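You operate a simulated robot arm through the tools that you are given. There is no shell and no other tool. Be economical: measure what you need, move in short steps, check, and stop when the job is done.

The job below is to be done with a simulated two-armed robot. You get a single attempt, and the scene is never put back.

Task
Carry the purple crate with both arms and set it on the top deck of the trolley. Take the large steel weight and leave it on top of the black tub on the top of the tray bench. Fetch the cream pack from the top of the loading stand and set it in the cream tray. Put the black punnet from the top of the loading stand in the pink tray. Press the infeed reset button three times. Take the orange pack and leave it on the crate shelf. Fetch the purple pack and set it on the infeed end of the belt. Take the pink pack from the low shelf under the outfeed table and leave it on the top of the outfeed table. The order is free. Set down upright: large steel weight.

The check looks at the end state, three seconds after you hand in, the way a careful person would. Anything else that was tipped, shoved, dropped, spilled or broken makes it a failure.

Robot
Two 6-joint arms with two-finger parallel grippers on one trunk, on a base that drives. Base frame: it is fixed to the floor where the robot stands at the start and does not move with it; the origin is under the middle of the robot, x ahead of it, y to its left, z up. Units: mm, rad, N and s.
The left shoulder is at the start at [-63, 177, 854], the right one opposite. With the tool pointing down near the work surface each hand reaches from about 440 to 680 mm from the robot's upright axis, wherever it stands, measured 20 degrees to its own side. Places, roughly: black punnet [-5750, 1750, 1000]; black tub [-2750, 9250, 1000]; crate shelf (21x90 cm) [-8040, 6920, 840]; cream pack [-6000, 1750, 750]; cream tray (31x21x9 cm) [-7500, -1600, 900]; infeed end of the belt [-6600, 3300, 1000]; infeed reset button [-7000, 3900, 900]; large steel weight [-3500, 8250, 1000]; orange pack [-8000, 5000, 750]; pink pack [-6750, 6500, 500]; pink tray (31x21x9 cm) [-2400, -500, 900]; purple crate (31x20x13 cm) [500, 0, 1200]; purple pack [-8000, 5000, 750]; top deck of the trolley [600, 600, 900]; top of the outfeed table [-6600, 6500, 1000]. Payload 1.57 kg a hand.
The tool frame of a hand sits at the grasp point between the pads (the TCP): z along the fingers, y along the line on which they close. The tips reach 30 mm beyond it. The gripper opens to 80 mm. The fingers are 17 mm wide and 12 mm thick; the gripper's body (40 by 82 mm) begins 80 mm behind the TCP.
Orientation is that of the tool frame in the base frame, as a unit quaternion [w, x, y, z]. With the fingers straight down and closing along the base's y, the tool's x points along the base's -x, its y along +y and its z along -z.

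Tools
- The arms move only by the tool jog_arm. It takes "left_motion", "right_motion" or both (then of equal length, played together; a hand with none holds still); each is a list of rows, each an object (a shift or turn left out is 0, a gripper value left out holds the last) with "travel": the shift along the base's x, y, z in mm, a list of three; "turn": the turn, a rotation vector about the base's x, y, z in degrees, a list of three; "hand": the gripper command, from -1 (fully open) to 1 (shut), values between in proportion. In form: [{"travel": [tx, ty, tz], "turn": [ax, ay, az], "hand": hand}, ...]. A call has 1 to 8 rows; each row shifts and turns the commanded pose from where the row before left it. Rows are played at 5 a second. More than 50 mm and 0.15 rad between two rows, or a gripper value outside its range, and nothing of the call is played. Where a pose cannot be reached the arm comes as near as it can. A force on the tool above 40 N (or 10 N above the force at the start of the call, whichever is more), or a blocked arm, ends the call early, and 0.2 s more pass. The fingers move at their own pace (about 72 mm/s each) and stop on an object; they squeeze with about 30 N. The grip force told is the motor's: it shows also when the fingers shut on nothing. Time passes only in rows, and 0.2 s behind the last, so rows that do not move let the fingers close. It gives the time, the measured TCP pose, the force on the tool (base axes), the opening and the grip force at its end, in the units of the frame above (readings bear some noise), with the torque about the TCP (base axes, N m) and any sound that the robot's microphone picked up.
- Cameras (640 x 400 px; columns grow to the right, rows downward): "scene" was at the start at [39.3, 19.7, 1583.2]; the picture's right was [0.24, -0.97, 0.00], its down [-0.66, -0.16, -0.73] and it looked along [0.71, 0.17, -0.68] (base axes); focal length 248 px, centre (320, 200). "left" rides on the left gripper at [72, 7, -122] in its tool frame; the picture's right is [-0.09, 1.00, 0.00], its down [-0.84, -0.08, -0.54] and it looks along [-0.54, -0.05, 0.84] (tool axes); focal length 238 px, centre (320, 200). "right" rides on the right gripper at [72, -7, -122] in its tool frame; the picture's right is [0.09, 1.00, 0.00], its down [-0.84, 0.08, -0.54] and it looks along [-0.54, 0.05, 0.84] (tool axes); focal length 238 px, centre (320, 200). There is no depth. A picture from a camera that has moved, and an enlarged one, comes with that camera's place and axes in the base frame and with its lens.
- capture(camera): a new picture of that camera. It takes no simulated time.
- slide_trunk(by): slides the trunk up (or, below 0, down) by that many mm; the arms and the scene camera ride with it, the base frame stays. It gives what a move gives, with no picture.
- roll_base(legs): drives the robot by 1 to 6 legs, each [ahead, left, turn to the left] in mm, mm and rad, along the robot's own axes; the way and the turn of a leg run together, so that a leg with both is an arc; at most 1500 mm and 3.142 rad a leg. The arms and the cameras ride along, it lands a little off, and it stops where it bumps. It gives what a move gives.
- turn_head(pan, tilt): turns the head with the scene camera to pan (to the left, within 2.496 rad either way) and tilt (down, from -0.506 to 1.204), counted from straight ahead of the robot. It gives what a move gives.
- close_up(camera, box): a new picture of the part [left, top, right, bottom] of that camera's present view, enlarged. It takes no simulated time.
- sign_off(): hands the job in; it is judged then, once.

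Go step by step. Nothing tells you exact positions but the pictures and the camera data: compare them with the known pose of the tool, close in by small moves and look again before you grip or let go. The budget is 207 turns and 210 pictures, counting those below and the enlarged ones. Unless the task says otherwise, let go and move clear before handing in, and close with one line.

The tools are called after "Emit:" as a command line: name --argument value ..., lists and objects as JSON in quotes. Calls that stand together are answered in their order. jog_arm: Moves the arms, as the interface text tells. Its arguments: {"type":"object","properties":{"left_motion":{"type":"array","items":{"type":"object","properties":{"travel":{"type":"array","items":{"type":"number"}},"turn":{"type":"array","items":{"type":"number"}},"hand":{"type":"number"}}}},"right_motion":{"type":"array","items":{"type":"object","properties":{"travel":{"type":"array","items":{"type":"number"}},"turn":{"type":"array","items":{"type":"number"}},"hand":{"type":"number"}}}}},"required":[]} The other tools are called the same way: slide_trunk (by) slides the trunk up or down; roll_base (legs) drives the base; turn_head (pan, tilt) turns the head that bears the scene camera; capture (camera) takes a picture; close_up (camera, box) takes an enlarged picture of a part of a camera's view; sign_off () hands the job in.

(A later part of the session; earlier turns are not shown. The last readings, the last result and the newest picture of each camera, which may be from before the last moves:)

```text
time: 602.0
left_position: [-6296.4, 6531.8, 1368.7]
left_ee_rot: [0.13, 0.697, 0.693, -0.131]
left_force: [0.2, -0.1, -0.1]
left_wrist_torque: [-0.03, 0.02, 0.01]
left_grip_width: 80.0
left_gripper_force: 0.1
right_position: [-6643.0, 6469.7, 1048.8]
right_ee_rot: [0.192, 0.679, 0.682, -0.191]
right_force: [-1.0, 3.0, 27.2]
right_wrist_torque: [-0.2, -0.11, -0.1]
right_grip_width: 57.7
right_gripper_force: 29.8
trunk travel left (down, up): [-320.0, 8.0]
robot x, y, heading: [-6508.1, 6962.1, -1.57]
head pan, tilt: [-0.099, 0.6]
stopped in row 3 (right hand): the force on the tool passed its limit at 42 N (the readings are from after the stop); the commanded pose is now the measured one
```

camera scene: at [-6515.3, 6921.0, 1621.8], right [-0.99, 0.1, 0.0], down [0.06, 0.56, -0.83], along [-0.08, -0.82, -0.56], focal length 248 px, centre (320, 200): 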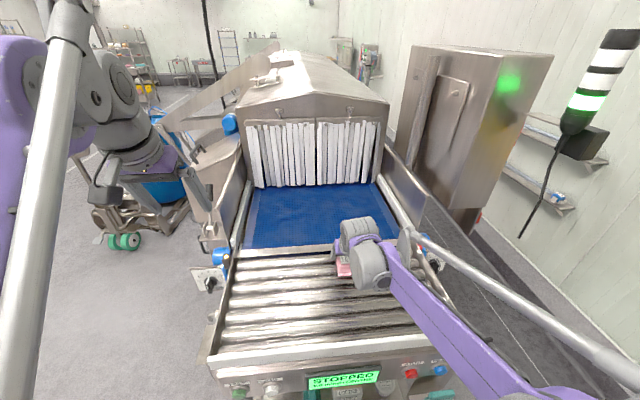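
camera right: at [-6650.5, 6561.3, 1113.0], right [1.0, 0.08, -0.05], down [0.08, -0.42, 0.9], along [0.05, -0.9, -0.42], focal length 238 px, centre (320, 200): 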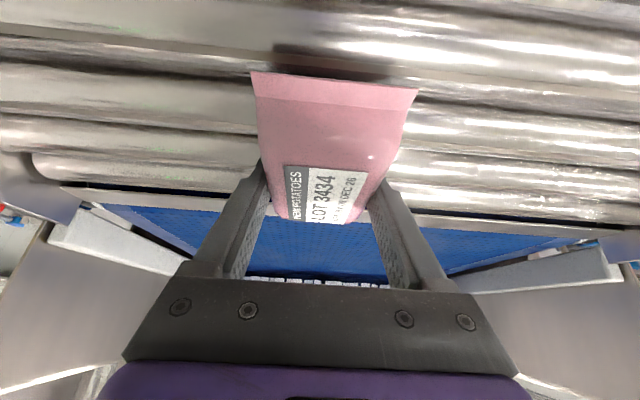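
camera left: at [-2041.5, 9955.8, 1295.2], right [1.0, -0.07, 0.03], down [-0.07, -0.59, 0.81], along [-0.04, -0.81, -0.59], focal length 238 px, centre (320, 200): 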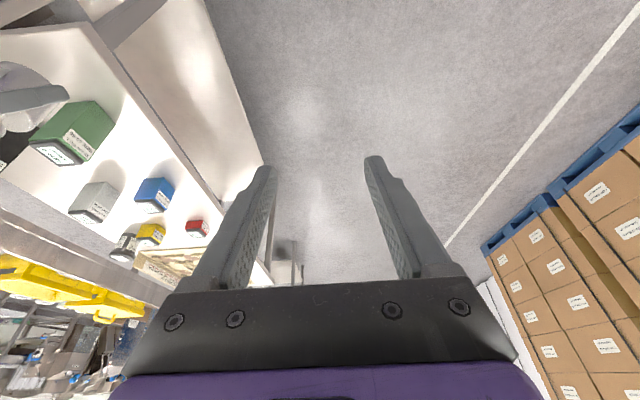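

In firm contact. I'll ease 1 mm, release and rise.

Emit:
jog_arm --right_motion '[{"travel": [0, 0, 1], "hand": 1}, {"hand": -0.6}, {"hand": -0.6}, {"travel": [0, 0, 20]}, {"travel": [0, 0, 40]}, {"travel": [0, 20, 40]}, {}]'

Emit:
capture --camera "right"

```text
time: 603.6
left_position: [-6297.7, 6528.0, 1367.0]
left_ee_rot: [0.13, 0.698, 0.692, -0.13]
left_force: [-0.1, 0.1, -0.3]
left_wrist_torque: [0.0, -0.01, -0.02]
left_grip_width: 80.0
left_gripper_force: 0.1
right_position: [-6644.5, 6487.7, 1147.1]
right_ee_rot: [0.19, 0.681, 0.681, -0.189]
right_force: [0.3, 0.5, 0.0]
right_wrist_torque: [0.0, 0.02, 0.0]
right_grip_width: 64.1
right_gripper_force: 0.1
trunk travel left (down, up): [-320.0, 8.0]
robot x, y, heading: [-6504.9, 6967.4, -1.569]
head pan, tilt: [-0.099, 0.6]
```

```text
74 pictures are left
camera right: at [-6651.6, 6611.8, 1214.7], right [1.0, 0.08, -0.05], down [0.08, -0.44, 0.9], along [0.05, -0.9, -0.44], focal length 238 px, centre (320, 200)
```

right: 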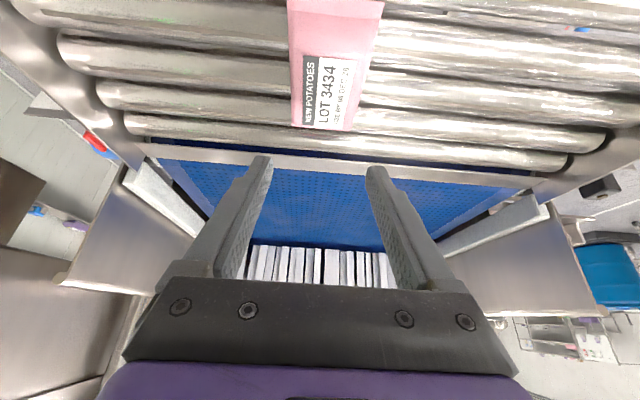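

The pink pack is on the rollers. Next I'll find the orange and purple packs: move to the corridor's north end and look south.

Emit:
roll_base --legs '[[-550, 0, 0], [0, -960, 0]]'

Emit:
turn_head --pan 0.0 --tilt 0.4

Emit:
capture --camera "scene"

```text
time: 615.1
left_position: [-7259.1, 7078.3, 1366.8]
left_ee_rot: [0.128, 0.699, 0.692, -0.13]
left_force: [0.5, 0.0, -0.4]
left_wrist_torque: [-0.01, -0.02, -0.01]
left_grip_width: 80.0
left_gripper_force: 0.0
right_position: [-7606.3, 7039.5, 1147.5]
right_ee_rot: [0.19, 0.68, 0.682, -0.19]
right_force: [0.1, 0.1, 0.4]
right_wrist_torque: [0.01, 0.0, 0.02]
right_grip_width: 63.9
right_gripper_force: 0.0
trunk travel left (down, up): [-320.0, 8.0]
robot x, y, heading: [-7468.6, 7515.0, -1.578]
head pan, tilt: [-0.099, 0.6]
```

```text
time: 615.9
left_position: [-7258.1, 7078.3, 1367.2]
left_ee_rot: [0.129, 0.698, 0.692, -0.131]
left_force: [-0.2, 0.5, -0.4]
left_wrist_torque: [-0.03, 0.05, -0.01]
left_grip_width: 80.4
left_gripper_force: 0.1
right_position: [-7607.0, 7039.7, 1147.3]
right_ee_rot: [0.19, 0.681, 0.682, -0.19]
right_force: [-0.5, 0.6, 0.1]
right_wrist_torque: [0.02, 0.04, 0.0]
right_grip_width: 64.0
right_gripper_force: 0.0
trunk travel left (down, up): [-320.0, 8.0]
robot x, y, heading: [-7470.5, 7515.0, -1.568]
head pan, tilt: [0.0, 0.4]
```

```text
73 pictures are left
camera scene: at [-7468.7, 7465.9, 1640.0], right [-1.0, 0.0, 0.0], down [0.0, 0.39, -0.92], along [0.0, -0.92, -0.39], focal length 248 px, centre (320, 200)
```

scene: 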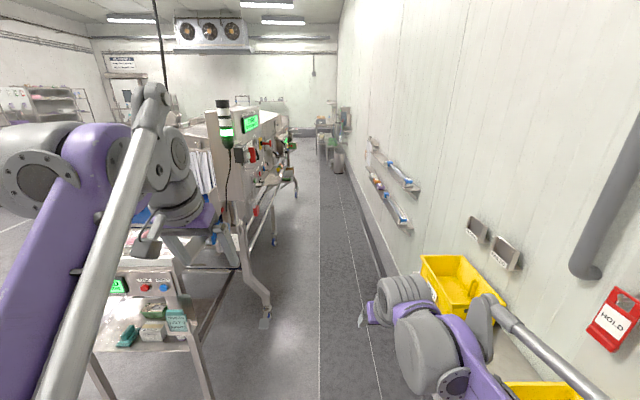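

The corridor is passable, and the packs seem to be on the lower wall shelf ahead on the right. I'll zoom in.

Emit:
close_up --camera "scene" --box '[340, 120, 440, 240]'

Emit:
close_up --camera "scene" --box '[380, 200, 640, 400]'

```text
3.33 times, centred on (390, 180) of scene
camera zoom: at [-7468.7, 7465.9, 1640.0], right [-1.0, 0.0, 0.0], down [0.0, 0.39, -0.92], along [0.0, -0.92, -0.39], focal length 828 px, centre (87, 267)
```

zoom: 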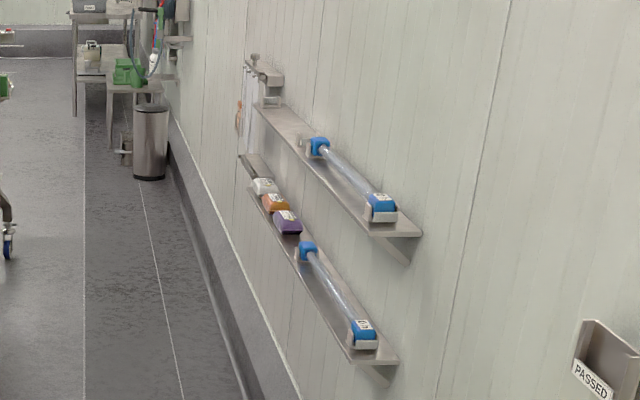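

```text
2.00 times, centred on (510, 300) of scene
camera zoom: at [-7468.7, 7465.9, 1640.0], right [-1.0, 0.0, 0.0], down [0.0, 0.39, -0.92], along [0.0, -0.92, -0.39], focal length 496 px, centre (-60, 0)
```

zoom: 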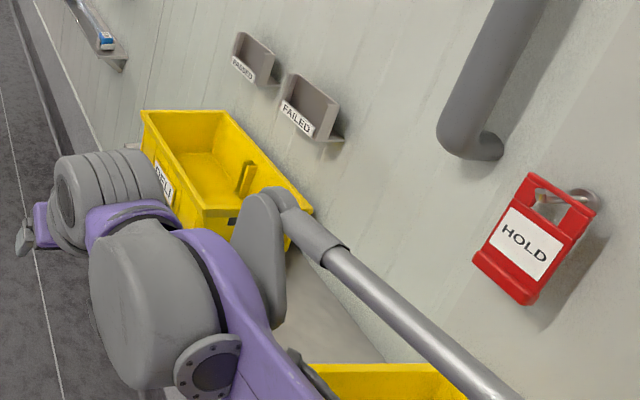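

White, orange and purple packs are in a row on the lower wall shelf (z≈760, front x≈-8030), below another shelf. I'll keep facing south, with the right hand on the wall side, and drive down the corridor for a closer look.

Emit:
roll_base --legs '[[1400, -20, 0]]'

Emit:
slide_trunk --by -150

Emit:
turn_head --pan -0.5 --tilt 0.45

Emit:
capture --camera "scene"

```text
time: 622.9
left_position: [-7270.9, 5674.9, 1366.0]
left_ee_rot: [0.129, 0.695, 0.696, -0.129]
left_force: [0.1, -0.8, 0.2]
left_wrist_torque: [-0.01, -0.03, 0.01]
left_grip_width: 80.0
left_gripper_force: 0.0
right_position: [-7618.9, 5632.6, 1147.4]
right_ee_rot: [0.192, 0.677, 0.685, -0.189]
right_force: [-0.7, 0.1, -0.1]
right_wrist_torque: [-0.01, 0.0, -0.01]
right_grip_width: 64.1
right_gripper_force: 0.1
trunk travel left (down, up): [-320.0, 8.0]
robot x, y, heading: [-7488.4, 6107.7, -1.562]
head pan, tilt: [0.0, 0.4]
```

```text
time: 624.6
left_position: [-7270.7, 5673.8, 1217.6]
left_ee_rot: [0.13, 0.695, 0.695, -0.13]
left_force: [0.7, 0.0, 0.8]
left_wrist_torque: [-0.01, 0.0, 0.02]
left_grip_width: 79.9
left_gripper_force: 0.1
right_position: [-7619.1, 5631.5, 998.1]
right_ee_rot: [0.191, 0.677, 0.685, -0.19]
right_force: [0.5, -0.6, -0.7]
right_wrist_torque: [-0.01, -0.01, 0.0]
right_grip_width: 63.9
right_gripper_force: 0.0
trunk travel left (down, up): [-170.0, 158.0]
robot x, y, heading: [-7488.0, 6111.4, -1.565]
head pan, tilt: [0.0, 0.4]
```

```text
time: 625.6
left_position: [-7272.7, 5674.8, 1217.7]
left_ee_rot: [0.129, 0.695, 0.695, -0.129]
left_force: [-0.2, -0.4, -0.2]
left_wrist_torque: [-0.01, -0.01, -0.01]
left_grip_width: 80.1
left_gripper_force: 0.0
right_position: [-7618.0, 5632.5, 996.7]
right_ee_rot: [0.192, 0.678, 0.684, -0.19]
right_force: [-1.0, -0.2, 0.1]
right_wrist_torque: [0.04, -0.01, 0.01]
right_grip_width: 64.1
right_gripper_force: 0.1
trunk travel left (down, up): [-170.0, 158.0]
robot x, y, heading: [-7486.3, 6109.4, -1.568]
head pan, tilt: [-0.499, 0.45]
```

```text
70 pictures are left
camera scene: at [-7528.5, 6064.4, 1481.6], right [-0.88, 0.47, 0.0], down [0.21, 0.38, -0.9], along [-0.42, -0.79, -0.44], focal length 248 px, centre (320, 200)
```

scene: 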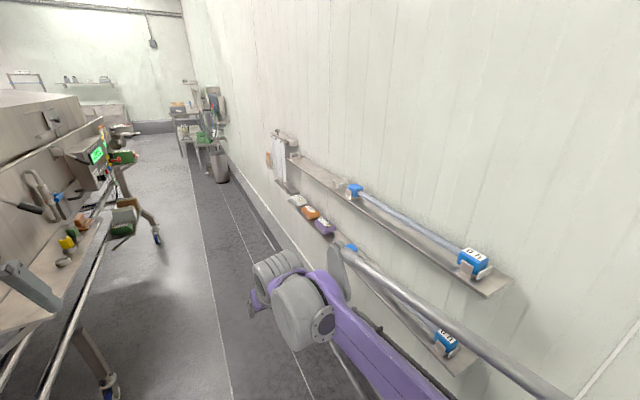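

Packs lie along the shelf (purple ≈ (-8093, 5046), orange ≈ y 4880, white ≈ y 4690; z≈757). I'll approach along -y with a 45° tool, fingers closing in x. First I'll lower and pitch the right hand, then drive closer.

Emit:
jog_arm --right_motion '[{"travel": [0, 0, -30], "turn": [-8, 0, 0], "hand": -1}, {"travel": [0, 0, -30], "turn": [-7, 0, 0]}, {"travel": [0, 0, -40]}, {"travel": [0, 0, -40]}, {}]'

Emit:
roll_base --legs '[[550, -110, -0.004]]'

Emit:
jog_arm --right_motion '[{"travel": [-45, 20, 0], "hand": -1}, {"travel": [-45, 20, 0]}, {"travel": [-45, 20, 0]}, {"travel": [-45, 10, 0]}, {}]'

Emit:
capture --camera "right"

Emit:
capture --camera "scene"

```text
time: 626.8
left_position: [-7271.5, 5674.0, 1216.1]
left_ee_rot: [0.13, 0.696, 0.694, -0.13]
left_force: [0.6, 0.1, 0.3]
left_wrist_torque: [-0.01, -0.04, 0.04]
left_grip_width: 79.8
left_gripper_force: 0.0
right_position: [-7619.7, 5631.6, 857.2]
right_ee_rot: [0.277, 0.647, 0.654, -0.278]
right_force: [0.5, 0.3, -0.6]
right_wrist_torque: [0.03, 0.0, 0.01]
right_grip_width: 80.1
right_gripper_force: 0.1
trunk travel left (down, up): [-170.0, 158.0]
robot x, y, heading: [-7485.4, 6111.2, -1.566]
head pan, tilt: [-0.499, 0.45]
```

```text
time: 630.0
left_position: [-7377.8, 5122.8, 1216.7]
left_ee_rot: [0.129, 0.695, 0.695, -0.129]
left_force: [0.4, -0.2, 0.6]
left_wrist_torque: [0.02, 0.01, 0.01]
left_grip_width: 80.0
left_gripper_force: 0.1
right_position: [-7724.2, 5080.0, 856.6]
right_ee_rot: [0.277, 0.647, 0.654, -0.277]
right_force: [0.8, 0.2, -0.7]
right_wrist_torque: [0.02, -0.01, 0.0]
right_grip_width: 79.8
right_gripper_force: 0.1
trunk travel left (down, up): [-170.0, 158.0]
robot x, y, heading: [-7593.3, 5557.4, -1.561]
head pan, tilt: [-0.499, 0.45]
```

```text
time: 631.2
left_position: [-7377.7, 5124.2, 1216.7]
left_ee_rot: [0.129, 0.695, 0.695, -0.129]
left_force: [-0.4, 0.3, -0.3]
left_wrist_torque: [0.01, -0.02, 0.0]
left_grip_width: 80.0
left_gripper_force: 0.0
right_position: [-7905.5, 5150.5, 859.0]
right_ee_rot: [0.278, 0.646, 0.654, -0.277]
right_force: [-0.1, 0.8, 0.8]
right_wrist_torque: [-0.01, 0.0, 0.04]
right_grip_width: 79.6
right_gripper_force: 0.1
trunk travel left (down, up): [-170.0, 158.0]
robot x, y, heading: [-7592.7, 5560.8, -1.565]
head pan, tilt: [-0.499, 0.45]
```

```text
69 pictures are left
camera right: at [-7913.4, 5288.4, 890.3], right [0.99, 0.07, -0.07], down [0.08, -0.19, 0.98], along [0.06, -0.98, -0.19], focal length 238 px, centre (320, 200)
```

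right: 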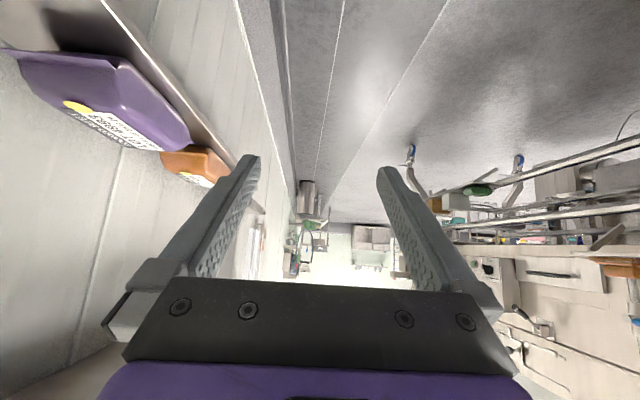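

```text
68 pictures are left
camera scene: at [-7634.3, 5513.6, 1481.6], right [-0.88, 0.47, 0.0], down [0.21, 0.38, -0.9], along [-0.43, -0.79, -0.43], focal length 248 px, centre (320, 200)
```

scene: 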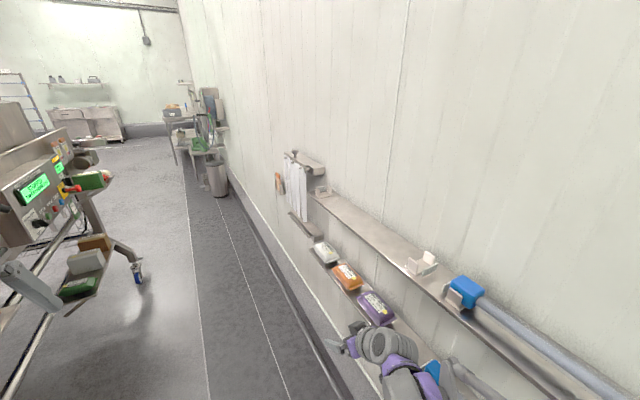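

I need the gap between the pack and the wall. I'll zoom in.

Emit:
close_up --camera "scene" --box '[300, 220, 430, 340]'

```text
3.33 times, centred on (365, 280) of scene
camera zoom: at [-7634.3, 5513.6, 1481.6], right [-0.88, 0.47, 0.0], down [0.21, 0.38, -0.9], along [-0.43, -0.79, -0.43], focal length 828 px, centre (170, -67)
```

zoom: 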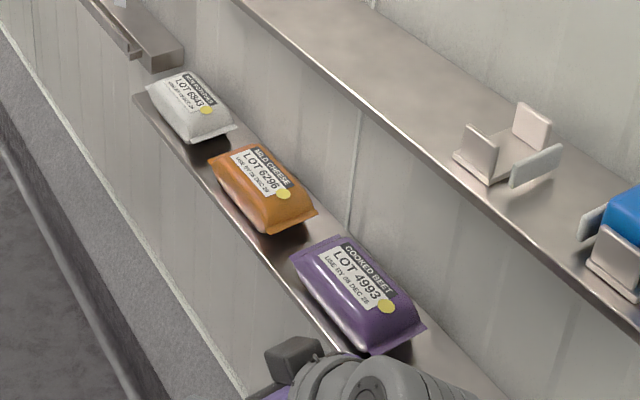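

The gap to the wall looks like about 25 mm, so I'll use a limited opening (~72 mm). I'll bring the hand behind and above the purple pack and look through the wrist camera.

Emit:
jog_arm --right_motion '[{"travel": [-45, 0, 0], "hand": -0.8}, {"travel": [-45, 0, 0]}, {"travel": [-45, 0, 0]}, {"travel": [-45, 0, 0]}, {"travel": [-20, 0, 0]}, {}]'

Emit:
capture --camera "right"

Emit:
capture --camera "scene"

```text
time: 632.8
left_position: [-7363.6, 5122.7, 1216.8]
left_ee_rot: [0.126, 0.692, 0.698, -0.132]
left_force: [0.6, 0.1, -0.1]
left_wrist_torque: [0.01, 0.04, 0.0]
left_grip_width: 79.8
left_gripper_force: 0.0
right_position: [-8064.8, 5148.0, 845.1]
right_ee_rot: [0.282, 0.633, 0.668, -0.271]
right_force: [-0.3, -0.1, 0.9]
right_wrist_torque: [-0.02, 0.02, 0.01]
right_grip_width: 72.1
right_gripper_force: 0.0
trunk travel left (down, up): [-170.0, 158.0]
robot x, y, heading: [-7590.3, 5556.6, -1.555]
head pan, tilt: [-0.499, 0.45]
stopped in row 6 (right hand): the arm was blocked; the commanded pose is now the measured one
```

```text
66 pictures are left
camera right: at [-8078.9, 5284.2, 877.3], right [0.99, 0.11, -0.07], down [0.09, -0.18, 0.98], along [0.1, -0.98, -0.19], focal length 238 px, centre (320, 200)
```

right: 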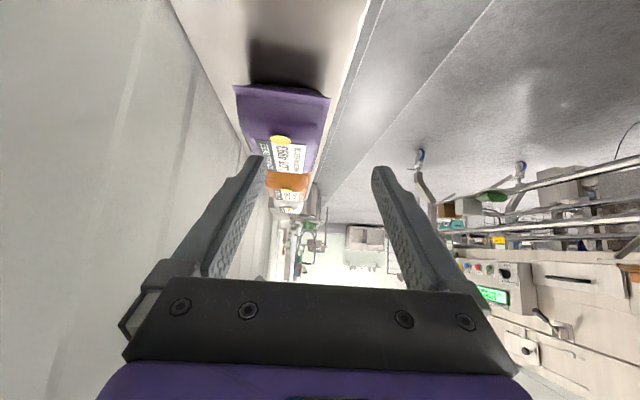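

```text
65 pictures are left
camera scene: at [-7619.6, 5510.0, 1483.2], right [-0.88, 0.47, 0.01], down [0.19, 0.39, -0.9], along [-0.42, -0.8, -0.43], focal length 248 px, centre (320, 200)
```

scene: 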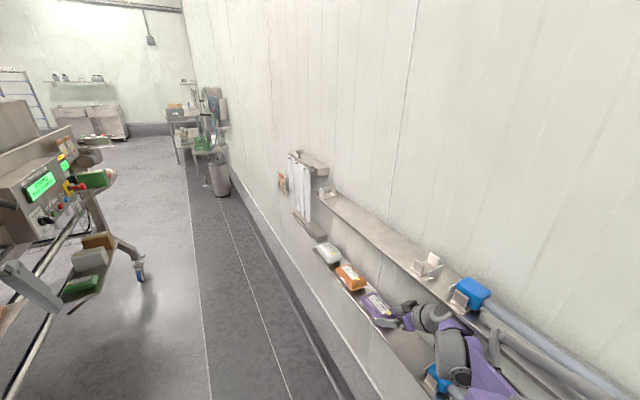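

The wrist bumped the upper shelf. I'll back out, pitch flatter (~55°), go lower, and slide in under it.

Emit:
jog_arm --right_motion '[{"travel": [40, 0, 0], "hand": -0.8}, {"travel": [40, 0, 0], "turn": [0, 0, -2.5]}, {"travel": [20, 0, -25], "turn": [-8, 0, 0]}, {"travel": [0, 0, -25], "turn": [-2, 0, 0]}, {}]'

Emit:
capture --camera "scene"

```text
time: 634.0
left_position: [-7375.7, 5124.3, 1217.8]
left_ee_rot: [0.13, 0.694, 0.696, -0.13]
left_force: [0.0, -0.5, -0.4]
left_wrist_torque: [-0.01, 0.01, 0.02]
left_grip_width: 80.0
left_gripper_force: 0.0
right_position: [-7981.4, 5152.2, 791.5]
right_ee_rot: [0.334, 0.626, 0.621, -0.334]
right_force: [-0.4, 0.0, 0.1]
right_wrist_torque: [0.0, 0.03, -0.01]
right_grip_width: 72.2
right_gripper_force: 0.0
trunk travel left (down, up): [-170.0, 158.0]
robot x, y, heading: [-7590.2, 5563.5, -1.555]
head pan, tilt: [-0.499, 0.45]
```

```text
64 pictures are left
camera scene: at [-7634.5, 5513.1, 1481.6], right [-0.88, 0.47, 0.0], down [0.2, 0.38, -0.9], along [-0.42, -0.79, -0.43], focal length 248 px, centre (320, 200)
```

scene: 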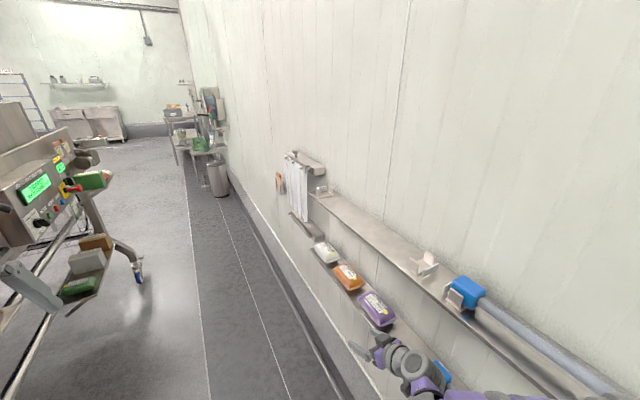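

The arm is too folded. I'll move the base 200 mm north and work with the arm more extended.

Emit:
jog_arm --right_motion '[{"travel": [45, 0, 0], "hand": -0.8}, {"travel": [45, 0, 0]}, {"travel": [20, 0, 0]}, {}]'

Emit:
roll_base --legs '[[-200, -25, -0.016]]'

Emit:
jog_arm --right_motion '[{"travel": [0, -48, 0], "hand": -0.8}, {"travel": [0, -48, 0]}, {"travel": [-30, -48, 0]}, {"travel": [-40, -48, 0]}, {"travel": [-45, 0, 0]}, {"travel": [-45, 0, 0]}, {}]'

Emit:
capture --camera "scene"

Emit:
capture --camera "right"

```text
time: 635.0
left_position: [-7376.7, 5123.2, 1217.2]
left_ee_rot: [0.129, 0.694, 0.696, -0.13]
left_force: [0.1, -0.3, -0.1]
left_wrist_torque: [0.03, 0.0, 0.02]
left_grip_width: 80.0
left_gripper_force: 0.2
right_position: [-7872.5, 5152.0, 791.0]
right_ee_rot: [0.333, 0.626, 0.621, -0.332]
right_force: [-1.0, -0.3, 0.1]
right_wrist_torque: [0.0, 0.0, 0.03]
right_grip_width: 71.9
right_gripper_force: 0.0
trunk travel left (down, up): [-170.0, 158.0]
robot x, y, heading: [-7591.9, 5559.0, -1.558]
head pan, tilt: [-0.499, 0.45]
```

```text
time: 636.6
left_position: [-7409.2, 5318.3, 1216.9]
left_ee_rot: [0.129, 0.7, 0.69, -0.131]
left_force: [-0.1, 0.0, 0.5]
left_wrist_torque: [-0.03, 0.0, 0.02]
left_grip_width: 80.1
left_gripper_force: 0.1
right_position: [-7903.5, 5356.0, 790.5]
right_ee_rot: [0.33, 0.632, 0.616, -0.336]
right_force: [0.1, 0.0, 0.7]
right_wrist_torque: [0.0, -0.02, -0.03]
right_grip_width: 72.0
right_gripper_force: 0.2
trunk travel left (down, up): [-170.0, 158.0]
robot x, y, heading: [-7618.0, 5758.4, -1.581]
head pan, tilt: [-0.499, 0.45]
```

```text
refused: row 3 steps farther than a row can; nothing moved
```

```text
63 pictures are left
camera scene: at [-7660.5, 5712.6, 1481.6], right [-0.87, 0.49, 0.0], down [0.21, 0.38, -0.9], along [-0.44, -0.79, -0.43], focal length 248 px, centre (320, 200)
```

scene: 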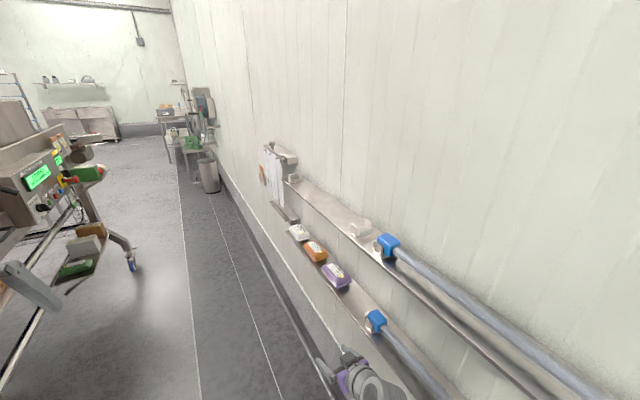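

```text
62 pictures are left
camera right: at [-7908.3, 5497.0, 798.8], right [1.0, 0.03, -0.07], down [0.07, -0.02, 1.0], along [0.03, -1.0, -0.02], focal length 238 px, centre (320, 200)
```

right: 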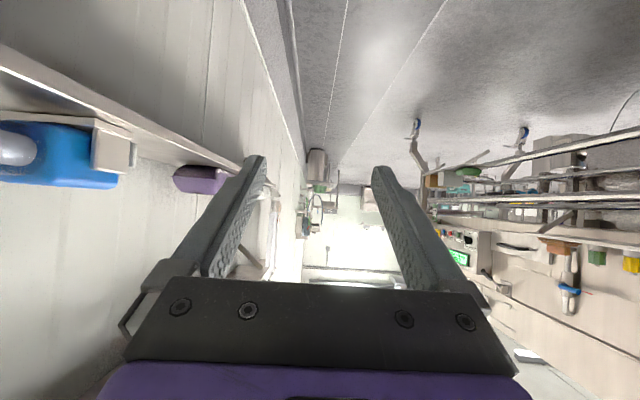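

I'll extend the arm forward along the shelf front, then move sideways toward the pack.

Emit:
jog_arm --right_motion '[{"travel": [0, -48, 0], "hand": -0.8}, {"travel": [0, -48, 0]}, {"travel": [0, -48, 0]}, {"travel": [0, -46, 0]}, {"travel": [-45, 0, 0]}, {"travel": [-45, 0, 0]}, {}]'

Emit:
capture --camera "right"

Emit:
close_up --camera "scene" --box '[270, 200, 430, 360]'

```text
time: 638.2
left_position: [-7408.8, 5318.2, 1217.9]
left_ee_rot: [0.129, 0.7, 0.691, -0.13]
left_force: [0.0, -0.1, 0.0]
left_wrist_torque: [0.03, 0.01, -0.03]
left_grip_width: 79.7
left_gripper_force: 0.0
right_position: [-7994.1, 5164.6, 790.6]
right_ee_rot: [0.33, 0.632, 0.616, -0.336]
right_force: [-0.1, -0.5, 0.6]
right_wrist_torque: [0.02, 0.04, 0.0]
right_grip_width: 71.9
right_gripper_force: 0.0
trunk travel left (down, up): [-170.0, 158.0]
robot x, y, heading: [-7611.7, 5754.8, -1.578]
head pan, tilt: [-0.499, 0.45]
```

```text
61 pictures are left
camera right: at [-7999.0, 5306.4, 798.8], right [1.0, 0.03, -0.07], down [0.07, -0.02, 1.0], along [0.03, -1.0, -0.02], focal length 238 px, centre (320, 200)
```

right: 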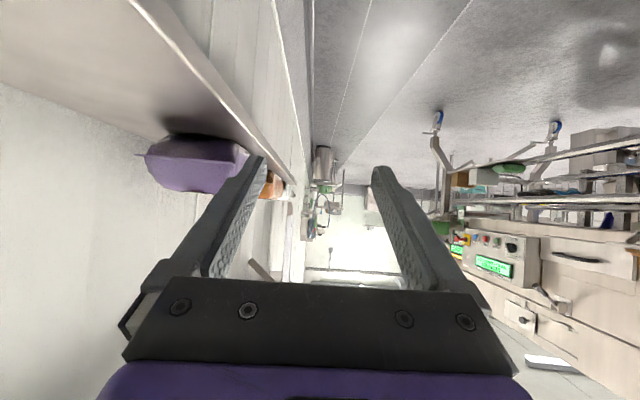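

```text
2.50 times, centred on (350, 280) of scene
camera zoom: at [-7659.9, 5712.1, 1481.6], right [-0.87, 0.49, 0.0], down [0.21, 0.38, -0.9], along [-0.44, -0.79, -0.43], focal length 621 px, centre (245, 0)
```

zoom: 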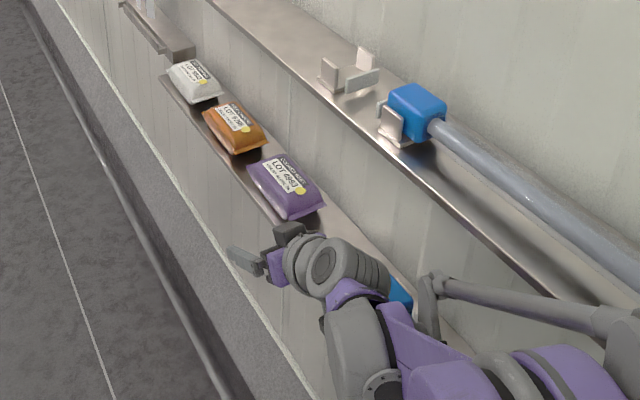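

Measured: wall x≈-8166, shelf front x≈-8059, purple pack centre x≈-8097. I'll open fully, rise a bit, and slide in over the pack.

Emit:
jog_arm --right_motion '[{"travel": [0, 0, 20], "hand": -1}, {"travel": [-35, 0, 2]}, {"travel": [-35, 0, 0]}, {"travel": [-33, 0, 0]}, {"travel": [0, -40, 0]}, {"travel": [0, -40, 0]}, {}]'

Emit:
capture --camera "right"

Emit:
close_up --camera "scene" --box '[270, 220, 430, 340]'

```text
time: 639.8
left_position: [-7407.9, 5317.9, 1217.0]
left_ee_rot: [0.129, 0.7, 0.69, -0.13]
left_force: [-0.7, 0.0, 0.9]
left_wrist_torque: [0.02, -0.02, 0.01]
left_grip_width: 79.8
left_gripper_force: 0.1
right_position: [-8096.3, 5085.9, 812.6]
right_ee_rot: [0.33, 0.632, 0.615, -0.336]
right_force: [-1.2, 0.3, -0.3]
right_wrist_torque: [0.01, -0.01, 0.02]
right_grip_width: 79.8
right_gripper_force: 0.0
trunk travel left (down, up): [-170.0, 158.0]
robot x, y, heading: [-7617.8, 5757.7, -1.578]
head pan, tilt: [-0.499, 0.45]
```

```text
59 pictures are left
camera right: at [-8101.3, 5226.8, 820.4], right [1.0, 0.03, -0.07], down [0.07, -0.02, 1.0], along [0.03, -1.0, -0.02], focal length 238 px, centre (320, 200)
```

right: 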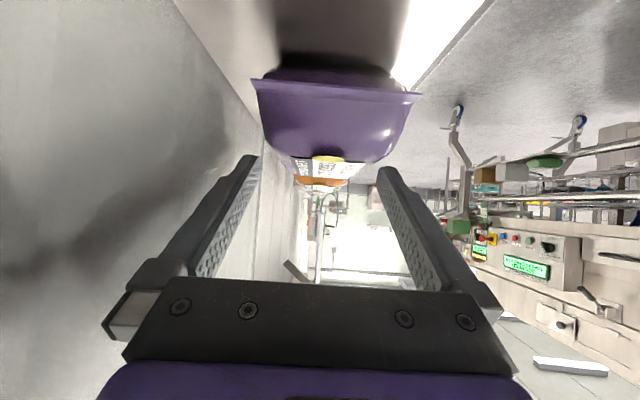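

```text
3.33 times, centred on (350, 280) of scene
camera zoom: at [-7660.2, 5712.4, 1481.6], right [-0.87, 0.49, 0.0], down [0.21, 0.38, -0.9], along [-0.44, -0.79, -0.43], focal length 828 px, centre (220, -67)
```

zoom: 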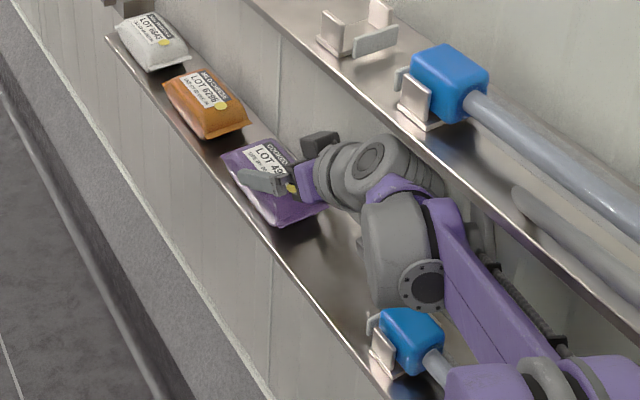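

Careful triangulation: the pack is about 74 mm wide at the flange, centre (-8097, 5055), flange z≈768, shelf≈750. The hand is centred within about 2 mm. I'll lower around it and close.

Emit:
jog_arm --right_motion '[{"travel": [0, -12, -10], "hand": -1}, {"travel": [0, 0, -12]}, {"travel": [0, 0, -12]}, {}]'

Emit:
capture --camera "right"

```text
time: 640.8
left_position: [-7409.3, 5317.7, 1217.6]
left_ee_rot: [0.129, 0.7, 0.69, -0.13]
left_force: [0.4, -1.3, 0.3]
left_wrist_torque: [-0.03, 0.01, -0.04]
left_grip_width: 79.8
left_gripper_force: 0.0
right_position: [-8098.8, 5072.7, 779.4]
right_ee_rot: [0.33, 0.632, 0.616, -0.335]
right_force: [0.2, 0.0, 0.1]
right_wrist_torque: [0.0, 0.05, -0.01]
right_grip_width: 80.0
right_gripper_force: 0.1
trunk travel left (down, up): [-170.0, 158.0]
robot x, y, heading: [-7615.9, 5754.0, -1.58]
head pan, tilt: [-0.499, 0.45]
```

```text
57 pictures are left
camera right: at [-8101.2, 5214.8, 786.9], right [1.0, 0.03, -0.07], down [0.07, -0.02, 1.0], along [0.03, -1.0, -0.02], focal length 238 px, centre (320, 200)
```

right: 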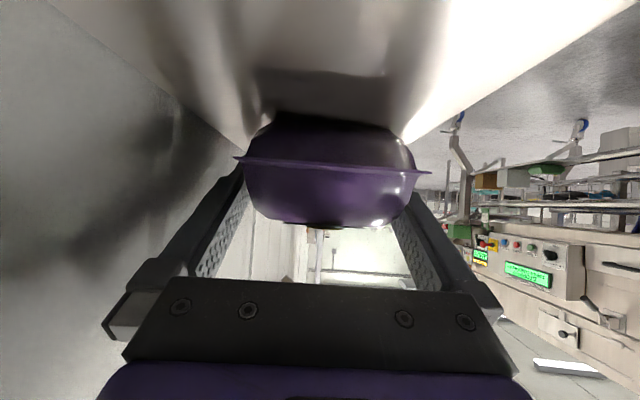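

The fingers are on either side of the pack. I'll close and lift slightly.

Emit:
jog_arm --right_motion '[{"travel": [3, 0, -2], "hand": -1}, {"hand": 0}, {"hand": 1}, {"hand": 1}, {"travel": [0, 0, 8]}, {"travel": [0, 0, 12]}, {}]'

Emit:
capture --camera "right"

```text
time: 642.4
left_position: [-7410.4, 5318.1, 1217.8]
left_ee_rot: [0.129, 0.7, 0.69, -0.13]
left_force: [0.2, 0.1, 0.2]
left_wrist_torque: [0.01, -0.02, -0.02]
left_grip_width: 80.1
left_gripper_force: 0.2
right_position: [-8094.0, 5074.7, 797.0]
right_ee_rot: [0.331, 0.631, 0.616, -0.335]
right_force: [-0.6, 0.0, -3.5]
right_wrist_torque: [0.04, 0.03, 0.0]
right_grip_width: 65.9
right_gripper_force: 30.3
trunk travel left (down, up): [-170.0, 158.0]
robot x, y, heading: [-7617.4, 5754.8, -1.583]
head pan, tilt: [-0.499, 0.45]
```

```text
56 pictures are left
camera right: at [-8098.5, 5214.5, 804.6], right [1.0, 0.03, -0.07], down [0.07, -0.02, 1.0], along [0.03, -1.0, -0.02], focal length 238 px, centre (320, 200)
```

right: 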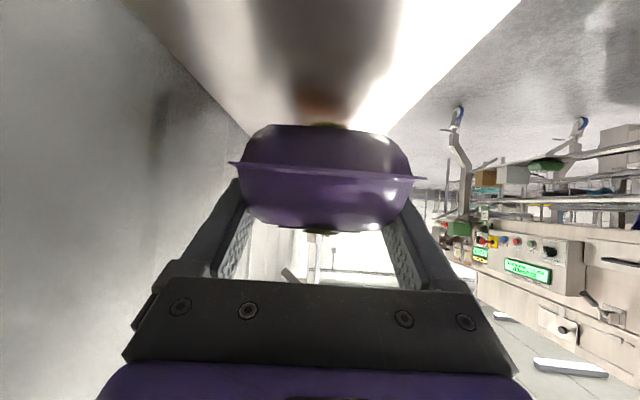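

Purple pack held. I'll pull it out from the shelf, retract, and drive south along the corridor toward the infeed end.

Emit:
jog_arm --right_motion '[{"travel": [40, 0, 8], "hand": 1}, {"travel": [45, 0, 0]}, {"travel": [45, 0, 0]}, {"travel": [45, 0, 10]}, {"travel": [40, 25, 10]}, {"travel": [20, 40, 10]}, {"travel": [0, 45, 10]}, {"travel": [0, 45, 10]}]'

Emit:
roll_base --legs '[[0, 130, 0.01], [1400, 0, 0]]'

Emit:
turn_head --pan 0.5 --tilt 0.4

Emit:
capture --camera "scene"

```text
time: 644.2
left_position: [-7409.3, 5320.5, 1216.9]
left_ee_rot: [0.129, 0.7, 0.69, -0.131]
left_force: [-1.2, 0.3, 0.4]
left_wrist_torque: [-0.06, 0.0, 0.02]
left_grip_width: 79.8
left_gripper_force: 0.0
right_position: [-7860.9, 5231.0, 855.2]
right_ee_rot: [0.33, 0.632, 0.615, -0.336]
right_force: [1.0, -0.5, -3.7]
right_wrist_torque: [0.04, 0.02, 0.02]
right_grip_width: 66.0
right_gripper_force: 29.2
trunk travel left (down, up): [-170.0, 158.0]
robot x, y, heading: [-7613.9, 5755.9, -1.578]
head pan, tilt: [-0.499, 0.45]
```

```text
time: 652.6
left_position: [-7279.9, 3916.4, 1216.9]
left_ee_rot: [0.128, 0.7, 0.69, -0.13]
left_force: [0.9, 0.6, -0.8]
left_wrist_torque: [0.02, 0.01, 0.02]
left_grip_width: 80.2
left_gripper_force: 0.1
right_position: [-7729.6, 3827.5, 855.0]
right_ee_rot: [0.331, 0.631, 0.617, -0.335]
right_force: [-0.7, 0.1, -4.0]
right_wrist_torque: [0.07, 0.03, -0.01]
right_grip_width: 66.0
right_gripper_force: 30.4
trunk travel left (down, up): [-170.0, 158.0]
robot x, y, heading: [-7487.6, 4352.9, -1.573]
head pan, tilt: [-0.499, 0.45]
```

```text
time: 653.9
left_position: [-7279.5, 3917.4, 1217.0]
left_ee_rot: [0.129, 0.7, 0.691, -0.13]
left_force: [-0.6, -0.4, -0.2]
left_wrist_torque: [0.0, 0.01, 0.0]
left_grip_width: 79.8
left_gripper_force: 0.0
right_position: [-7730.5, 3827.5, 855.5]
right_ee_rot: [0.331, 0.631, 0.616, -0.336]
right_force: [-0.6, -0.8, -4.4]
right_wrist_torque: [0.07, -0.01, 0.0]
right_grip_width: 66.0
right_gripper_force: 29.7
trunk travel left (down, up): [-170.0, 158.0]
robot x, y, heading: [-7489.9, 4357.3, -1.577]
head pan, tilt: [0.499, 0.4]
```

```text
55 pictures are left
camera scene: at [-7443.2, 4309.1, 1486.2], right [-0.88, -0.47, 0.0], down [-0.18, 0.34, -0.92], along [0.44, -0.81, -0.39], focal length 248 px, centre (320, 200)
```

scene: 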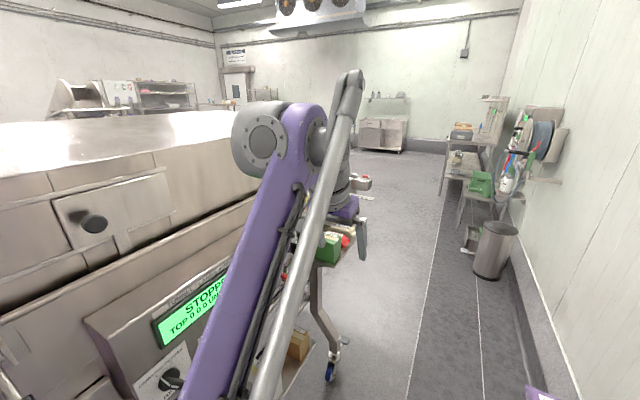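

The control panel with the button is on the machine's west side ahead. I'll first go round the south end and face north to the infeed belt.

Emit:
roll_base --legs '[[1500, 0, 0], [450, 0, 0], [0, 600, 0], [0, 0, 1.571], [0, 0, 1.571]]'

Emit:
slide_trunk --by 150

Emit:
turn_head --pan 0.0 --tilt 0.45

Emit:
capture --camera "scene"

```text
time: 676.5
left_position: [-7113.6, 2844.9, 1218.2]
left_ee_rot: [0.128, -0.695, 0.696, 0.13]
left_force: [0.2, 0.3, -0.3]
left_wrist_torque: [0.0, -0.05, 0.0]
left_grip_width: 80.0
left_gripper_force: 0.0
right_position: [-6662.8, 2939.2, 854.8]
right_ee_rot: [0.334, -0.619, 0.628, 0.332]
right_force: [-0.3, 0.1, -4.6]
right_wrist_torque: [-0.03, 0.01, -0.01]
right_grip_width: 65.8
right_gripper_force: 30.4
trunk travel left (down, up): [-170.0, 158.0]
robot x, y, heading: [-6901.1, 2407.8, 1.572]
head pan, tilt: [0.499, 0.4]
```

```text
time: 678.3
left_position: [-7112.9, 2845.3, 1367.2]
left_ee_rot: [0.13, -0.694, 0.696, 0.13]
left_force: [0.1, 1.3, -0.7]
left_wrist_torque: [0.0, 0.02, 0.01]
left_grip_width: 80.0
left_gripper_force: 0.1
right_position: [-6663.3, 2937.6, 1005.3]
right_ee_rot: [0.334, -0.619, 0.629, 0.332]
right_force: [0.8, -0.4, -3.9]
right_wrist_torque: [-0.05, -0.01, 0.0]
right_grip_width: 66.0
right_gripper_force: 30.0
trunk travel left (down, up): [-320.0, 8.0]
robot x, y, heading: [-6906.3, 2409.4, 1.572]
head pan, tilt: [0.499, 0.4]
```

```text
time: 679.2
left_position: [-7113.5, 2846.2, 1365.6]
left_ee_rot: [0.13, -0.694, 0.696, 0.13]
left_force: [0.5, 0.2, -0.6]
left_wrist_torque: [-0.01, -0.02, -0.01]
left_grip_width: 79.8
left_gripper_force: 0.0
right_position: [-6663.4, 2939.5, 1004.9]
right_ee_rot: [0.333, -0.619, 0.628, 0.333]
right_force: [0.1, -0.5, -3.1]
right_wrist_torque: [-0.02, 0.0, 0.02]
right_grip_width: 65.9
right_gripper_force: 29.7
trunk travel left (down, up): [-320.0, 8.0]
robot x, y, heading: [-6902.4, 2408.0, 1.572]
head pan, tilt: [0.0, 0.45]
```

```text
54 pictures are left
camera scene: at [-6900.9, 2458.4, 1635.3], right [1.0, 0.0, 0.0], down [0.0, -0.44, -0.9], along [0.0, 0.9, -0.44], focal length 248 px, centre (320, 200)
```

scene: 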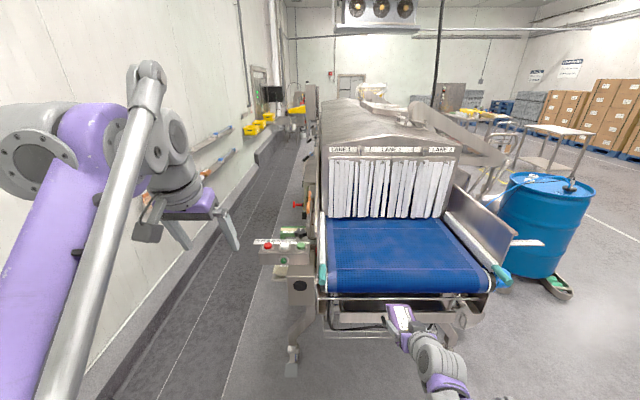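

The infeed belt spans about x -6880..-6330, y 3070..3550, z≈1000. I'll raise the pack and drive in.

Emit:
jog_arm --right_motion '[{"travel": [0, 0, 40], "hand": 1}, {"travel": [0, 0, 40]}, {"travel": [0, 0, 35]}, {}]'

Emit:
roll_base --legs '[[0, -50, 0], [310, 0, 0]]'

Emit:
capture --camera "scene"

Emit:
capture --camera "right"

```text
time: 680.2
left_position: [-7113.3, 2845.3, 1367.4]
left_ee_rot: [0.129, -0.694, 0.696, 0.13]
left_force: [-0.4, 0.4, -0.6]
left_wrist_torque: [0.03, 0.01, -0.02]
left_grip_width: 79.9
left_gripper_force: 0.1
right_position: [-6662.4, 2938.4, 1118.3]
right_ee_rot: [0.334, -0.619, 0.628, 0.333]
right_force: [0.1, 0.7, -3.4]
right_wrist_torque: [-0.05, 0.01, 0.04]
right_grip_width: 65.8
right_gripper_force: 29.7
trunk travel left (down, up): [-320.0, 8.0]
robot x, y, heading: [-6900.4, 2407.7, 1.573]
head pan, tilt: [0.0, 0.45]
```

```text
time: 683.0
left_position: [-7063.7, 3154.8, 1366.9]
left_ee_rot: [0.13, -0.694, 0.697, 0.129]
left_force: [-0.2, 0.0, -0.2]
left_wrist_torque: [-0.01, -0.03, -0.02]
left_grip_width: 80.1
left_gripper_force: 0.1
right_position: [-6612.5, 3247.3, 1116.8]
right_ee_rot: [0.334, -0.618, 0.629, 0.331]
right_force: [-0.3, -0.1, -3.4]
right_wrist_torque: [-0.08, -0.02, 0.0]
right_grip_width: 65.7
right_gripper_force: 30.1
trunk travel left (down, up): [-320.0, 8.0]
robot x, y, heading: [-6853.1, 2718.5, 1.569]
head pan, tilt: [0.0, 0.45]
```

```text
53 pictures are left
camera scene: at [-6851.7, 2767.6, 1635.2], right [1.0, 0.0, 0.0], down [0.0, -0.43, -0.9], along [0.0, 0.9, -0.43], focal length 248 px, centre (320, 200)
```

scene: 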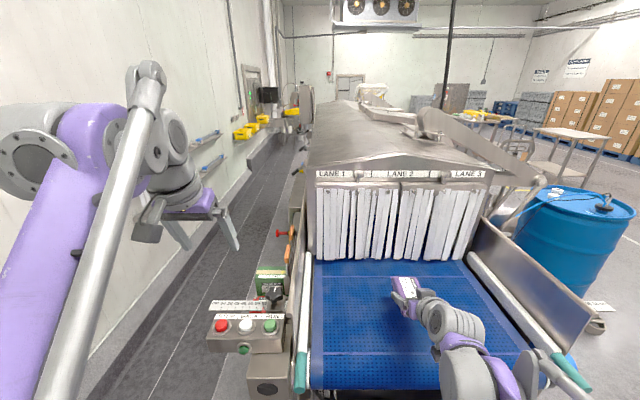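

```text
52 pictures are left
camera right: at [-6608.4, 3105.9, 1126.8], right [-1.0, -0.04, -0.07], down [-0.07, 0.02, 1.0], along [-0.04, 1.0, -0.02], focal length 238 px, centre (320, 200)
```

right: 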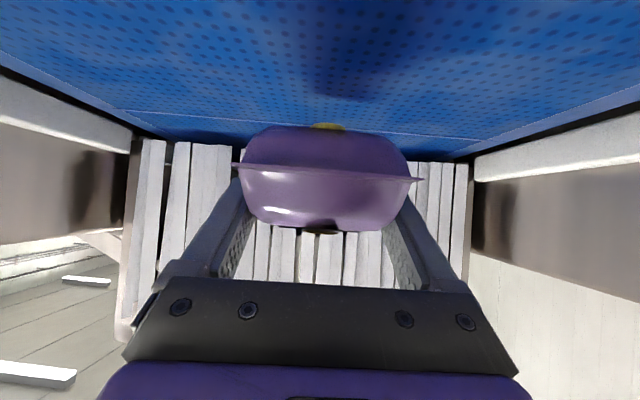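

The pack is over the middle of the belt's infeed. I'll lower it, and zoom on the control box meanwhile.

Emit:
jog_arm --right_motion '[{"travel": [0, 0, -30], "hand": 1}, {"travel": [0, 0, -25]}, {"travel": [0, 0, -15]}, {"travel": [0, 0, -6]}, {}]'

Emit:
close_up --camera "scene" --box '[190, 220, 310, 360]'

```text
time: 684.2
left_position: [-7064.5, 3153.4, 1367.8]
left_ee_rot: [0.131, -0.694, 0.696, 0.13]
left_force: [0.3, -1.1, -0.4]
left_wrist_torque: [-0.02, -0.05, -0.01]
left_grip_width: 80.2
left_gripper_force: 0.0
right_position: [-6613.2, 3248.8, 1046.2]
right_ee_rot: [0.336, -0.618, 0.628, 0.332]
right_force: [2.4, 6.2, 23.8]
right_wrist_torque: [0.09, -0.16, 0.06]
right_grip_width: 65.7
right_gripper_force: 30.2
trunk travel left (down, up): [-320.0, 8.0]
robot x, y, heading: [-6853.9, 2721.4, 1.571]
head pan, tilt: [0.0, 0.45]
```

```text
2.86 times, centred on (250, 290) of scene
camera zoom: at [-6852.5, 2766.8, 1635.7], right [1.0, 0.0, 0.0], down [0.0, -0.43, -0.9], along [0.0, 0.9, -0.43], focal length 709 px, centre (520, -57)
```

zoom: 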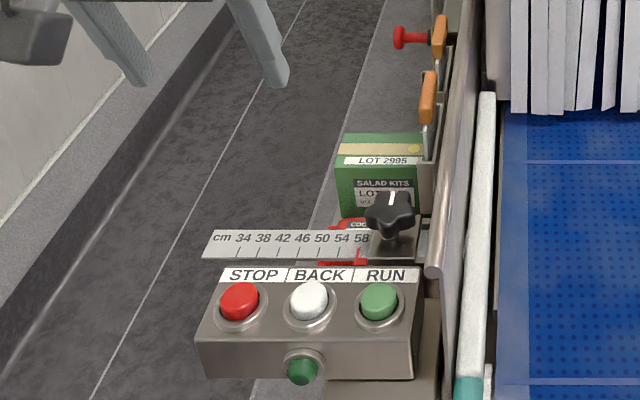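

Pack in contact with the belt. Release and rise.

Emit:
jog_arm --right_motion '[{"travel": [0, 0, 1], "hand": 1}, {"hand": -1}, {"hand": -1}, {"travel": [0, 0, 20]}, {"travel": [0, -10, 40]}, {"travel": [0, -30, 40]}, {}]'

Emit:
capture --camera "right"

```text
time: 685.8
left_position: [-7064.8, 3156.2, 1367.9]
left_ee_rot: [0.13, -0.694, 0.697, 0.13]
left_force: [0.2, -0.4, -0.5]
left_wrist_torque: [-0.02, 0.02, -0.03]
left_grip_width: 79.8
left_gripper_force: 0.0
right_position: [-6612.0, 3207.6, 1144.1]
right_ee_rot: [0.334, -0.619, 0.629, 0.332]
right_force: [-0.3, 0.8, 0.3]
right_wrist_torque: [0.0, 0.01, -0.01]
right_grip_width: 80.1
right_gripper_force: 0.2
trunk travel left (down, up): [-320.0, 8.0]
robot x, y, heading: [-6854.2, 2720.5, 1.573]
head pan, tilt: [0.0, 0.45]
```

```text
50 pictures are left
camera right: at [-6608.4, 3066.6, 1152.6], right [-1.0, -0.04, -0.07], down [-0.07, 0.02, 1.0], along [-0.04, 1.0, -0.02], focal length 238 px, centre (320, 200)
```

right: 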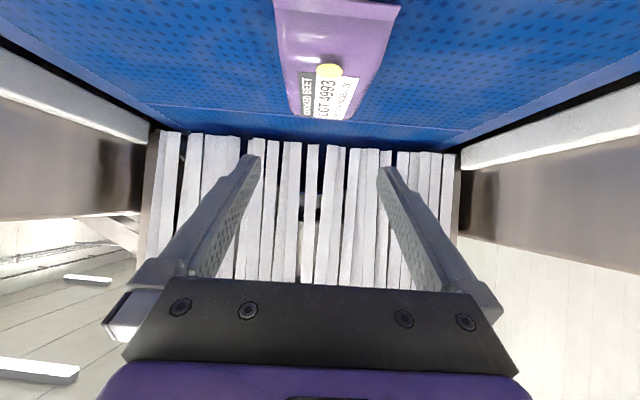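

Purple is on the belt. Next the infeed reset button on the west side: I'll back off, turn to face east, and slide up the corridor.

Emit:
roll_base --legs '[[-350, 0, 0], [0, 0, -1.573], [-740, 0, 0], [0, 1380, 0]]'

Emit:
turn_head --pan 0.15 --tilt 0.5

Emit:
capture --camera "scene"

```text
time: 703.5
left_position: [-7157.7, 3582.1, 1366.1]
left_ee_rot: [0.182, 0.003, 0.983, -0.001]
left_force: [0.6, 0.7, -0.8]
left_wrist_torque: [-0.02, -0.02, -0.02]
left_grip_width: 79.8
left_gripper_force: 0.1
right_position: [-7104.0, 3127.0, 1145.7]
right_ee_rot: [0.473, 0.009, 0.881, -0.008]
right_force: [0.0, -2.2, 1.8]
right_wrist_torque: [0.01, -0.03, -0.09]
right_grip_width: 78.8
right_gripper_force: 0.1
trunk travel left (down, up): [-320.0, 8.0]
robot x, y, heading: [-7593.4, 3369.9, -0.001]
head pan, tilt: [0.0, 0.45]
stopped in leg 4: the force on the tool passed its limit at 46 N (the readings are from after the stop); the commanded pose is now the measured one
```

```text
time: 704.2
left_position: [-7156.0, 3581.5, 1367.1]
left_ee_rot: [0.183, 0.003, 0.983, -0.001]
left_force: [1.1, 1.6, -0.4]
left_wrist_torque: [0.0, 0.02, 0.02]
left_grip_width: 79.9
left_gripper_force: 0.1
right_position: [-7104.0, 3125.6, 1145.4]
right_ee_rot: [0.474, 0.008, 0.88, -0.007]
right_force: [1.1, -0.6, 2.2]
right_wrist_torque: [0.08, -0.03, -0.03]
right_grip_width: 79.8
right_gripper_force: 0.0
trunk travel left (down, up): [-320.0, 8.0]
robot x, y, heading: [-7593.7, 3368.0, 0.0]
head pan, tilt: [0.15, 0.499]
```

```text
49 pictures are left
camera scene: at [-7545.6, 3383.3, 1630.9], right [0.15, -0.99, 0.0], down [-0.47, -0.07, -0.88], along [0.87, 0.13, -0.48], focal length 248 px, centre (320, 200)
```

scene: 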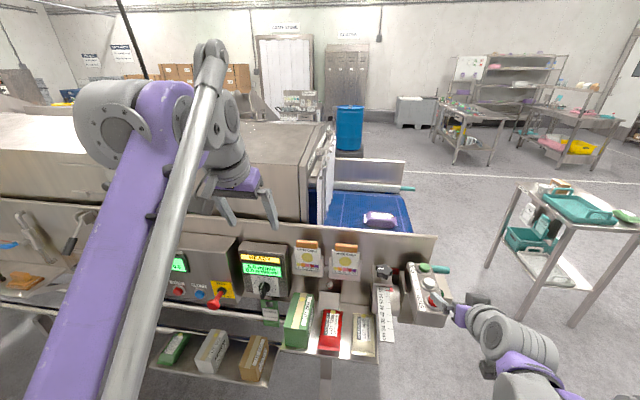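

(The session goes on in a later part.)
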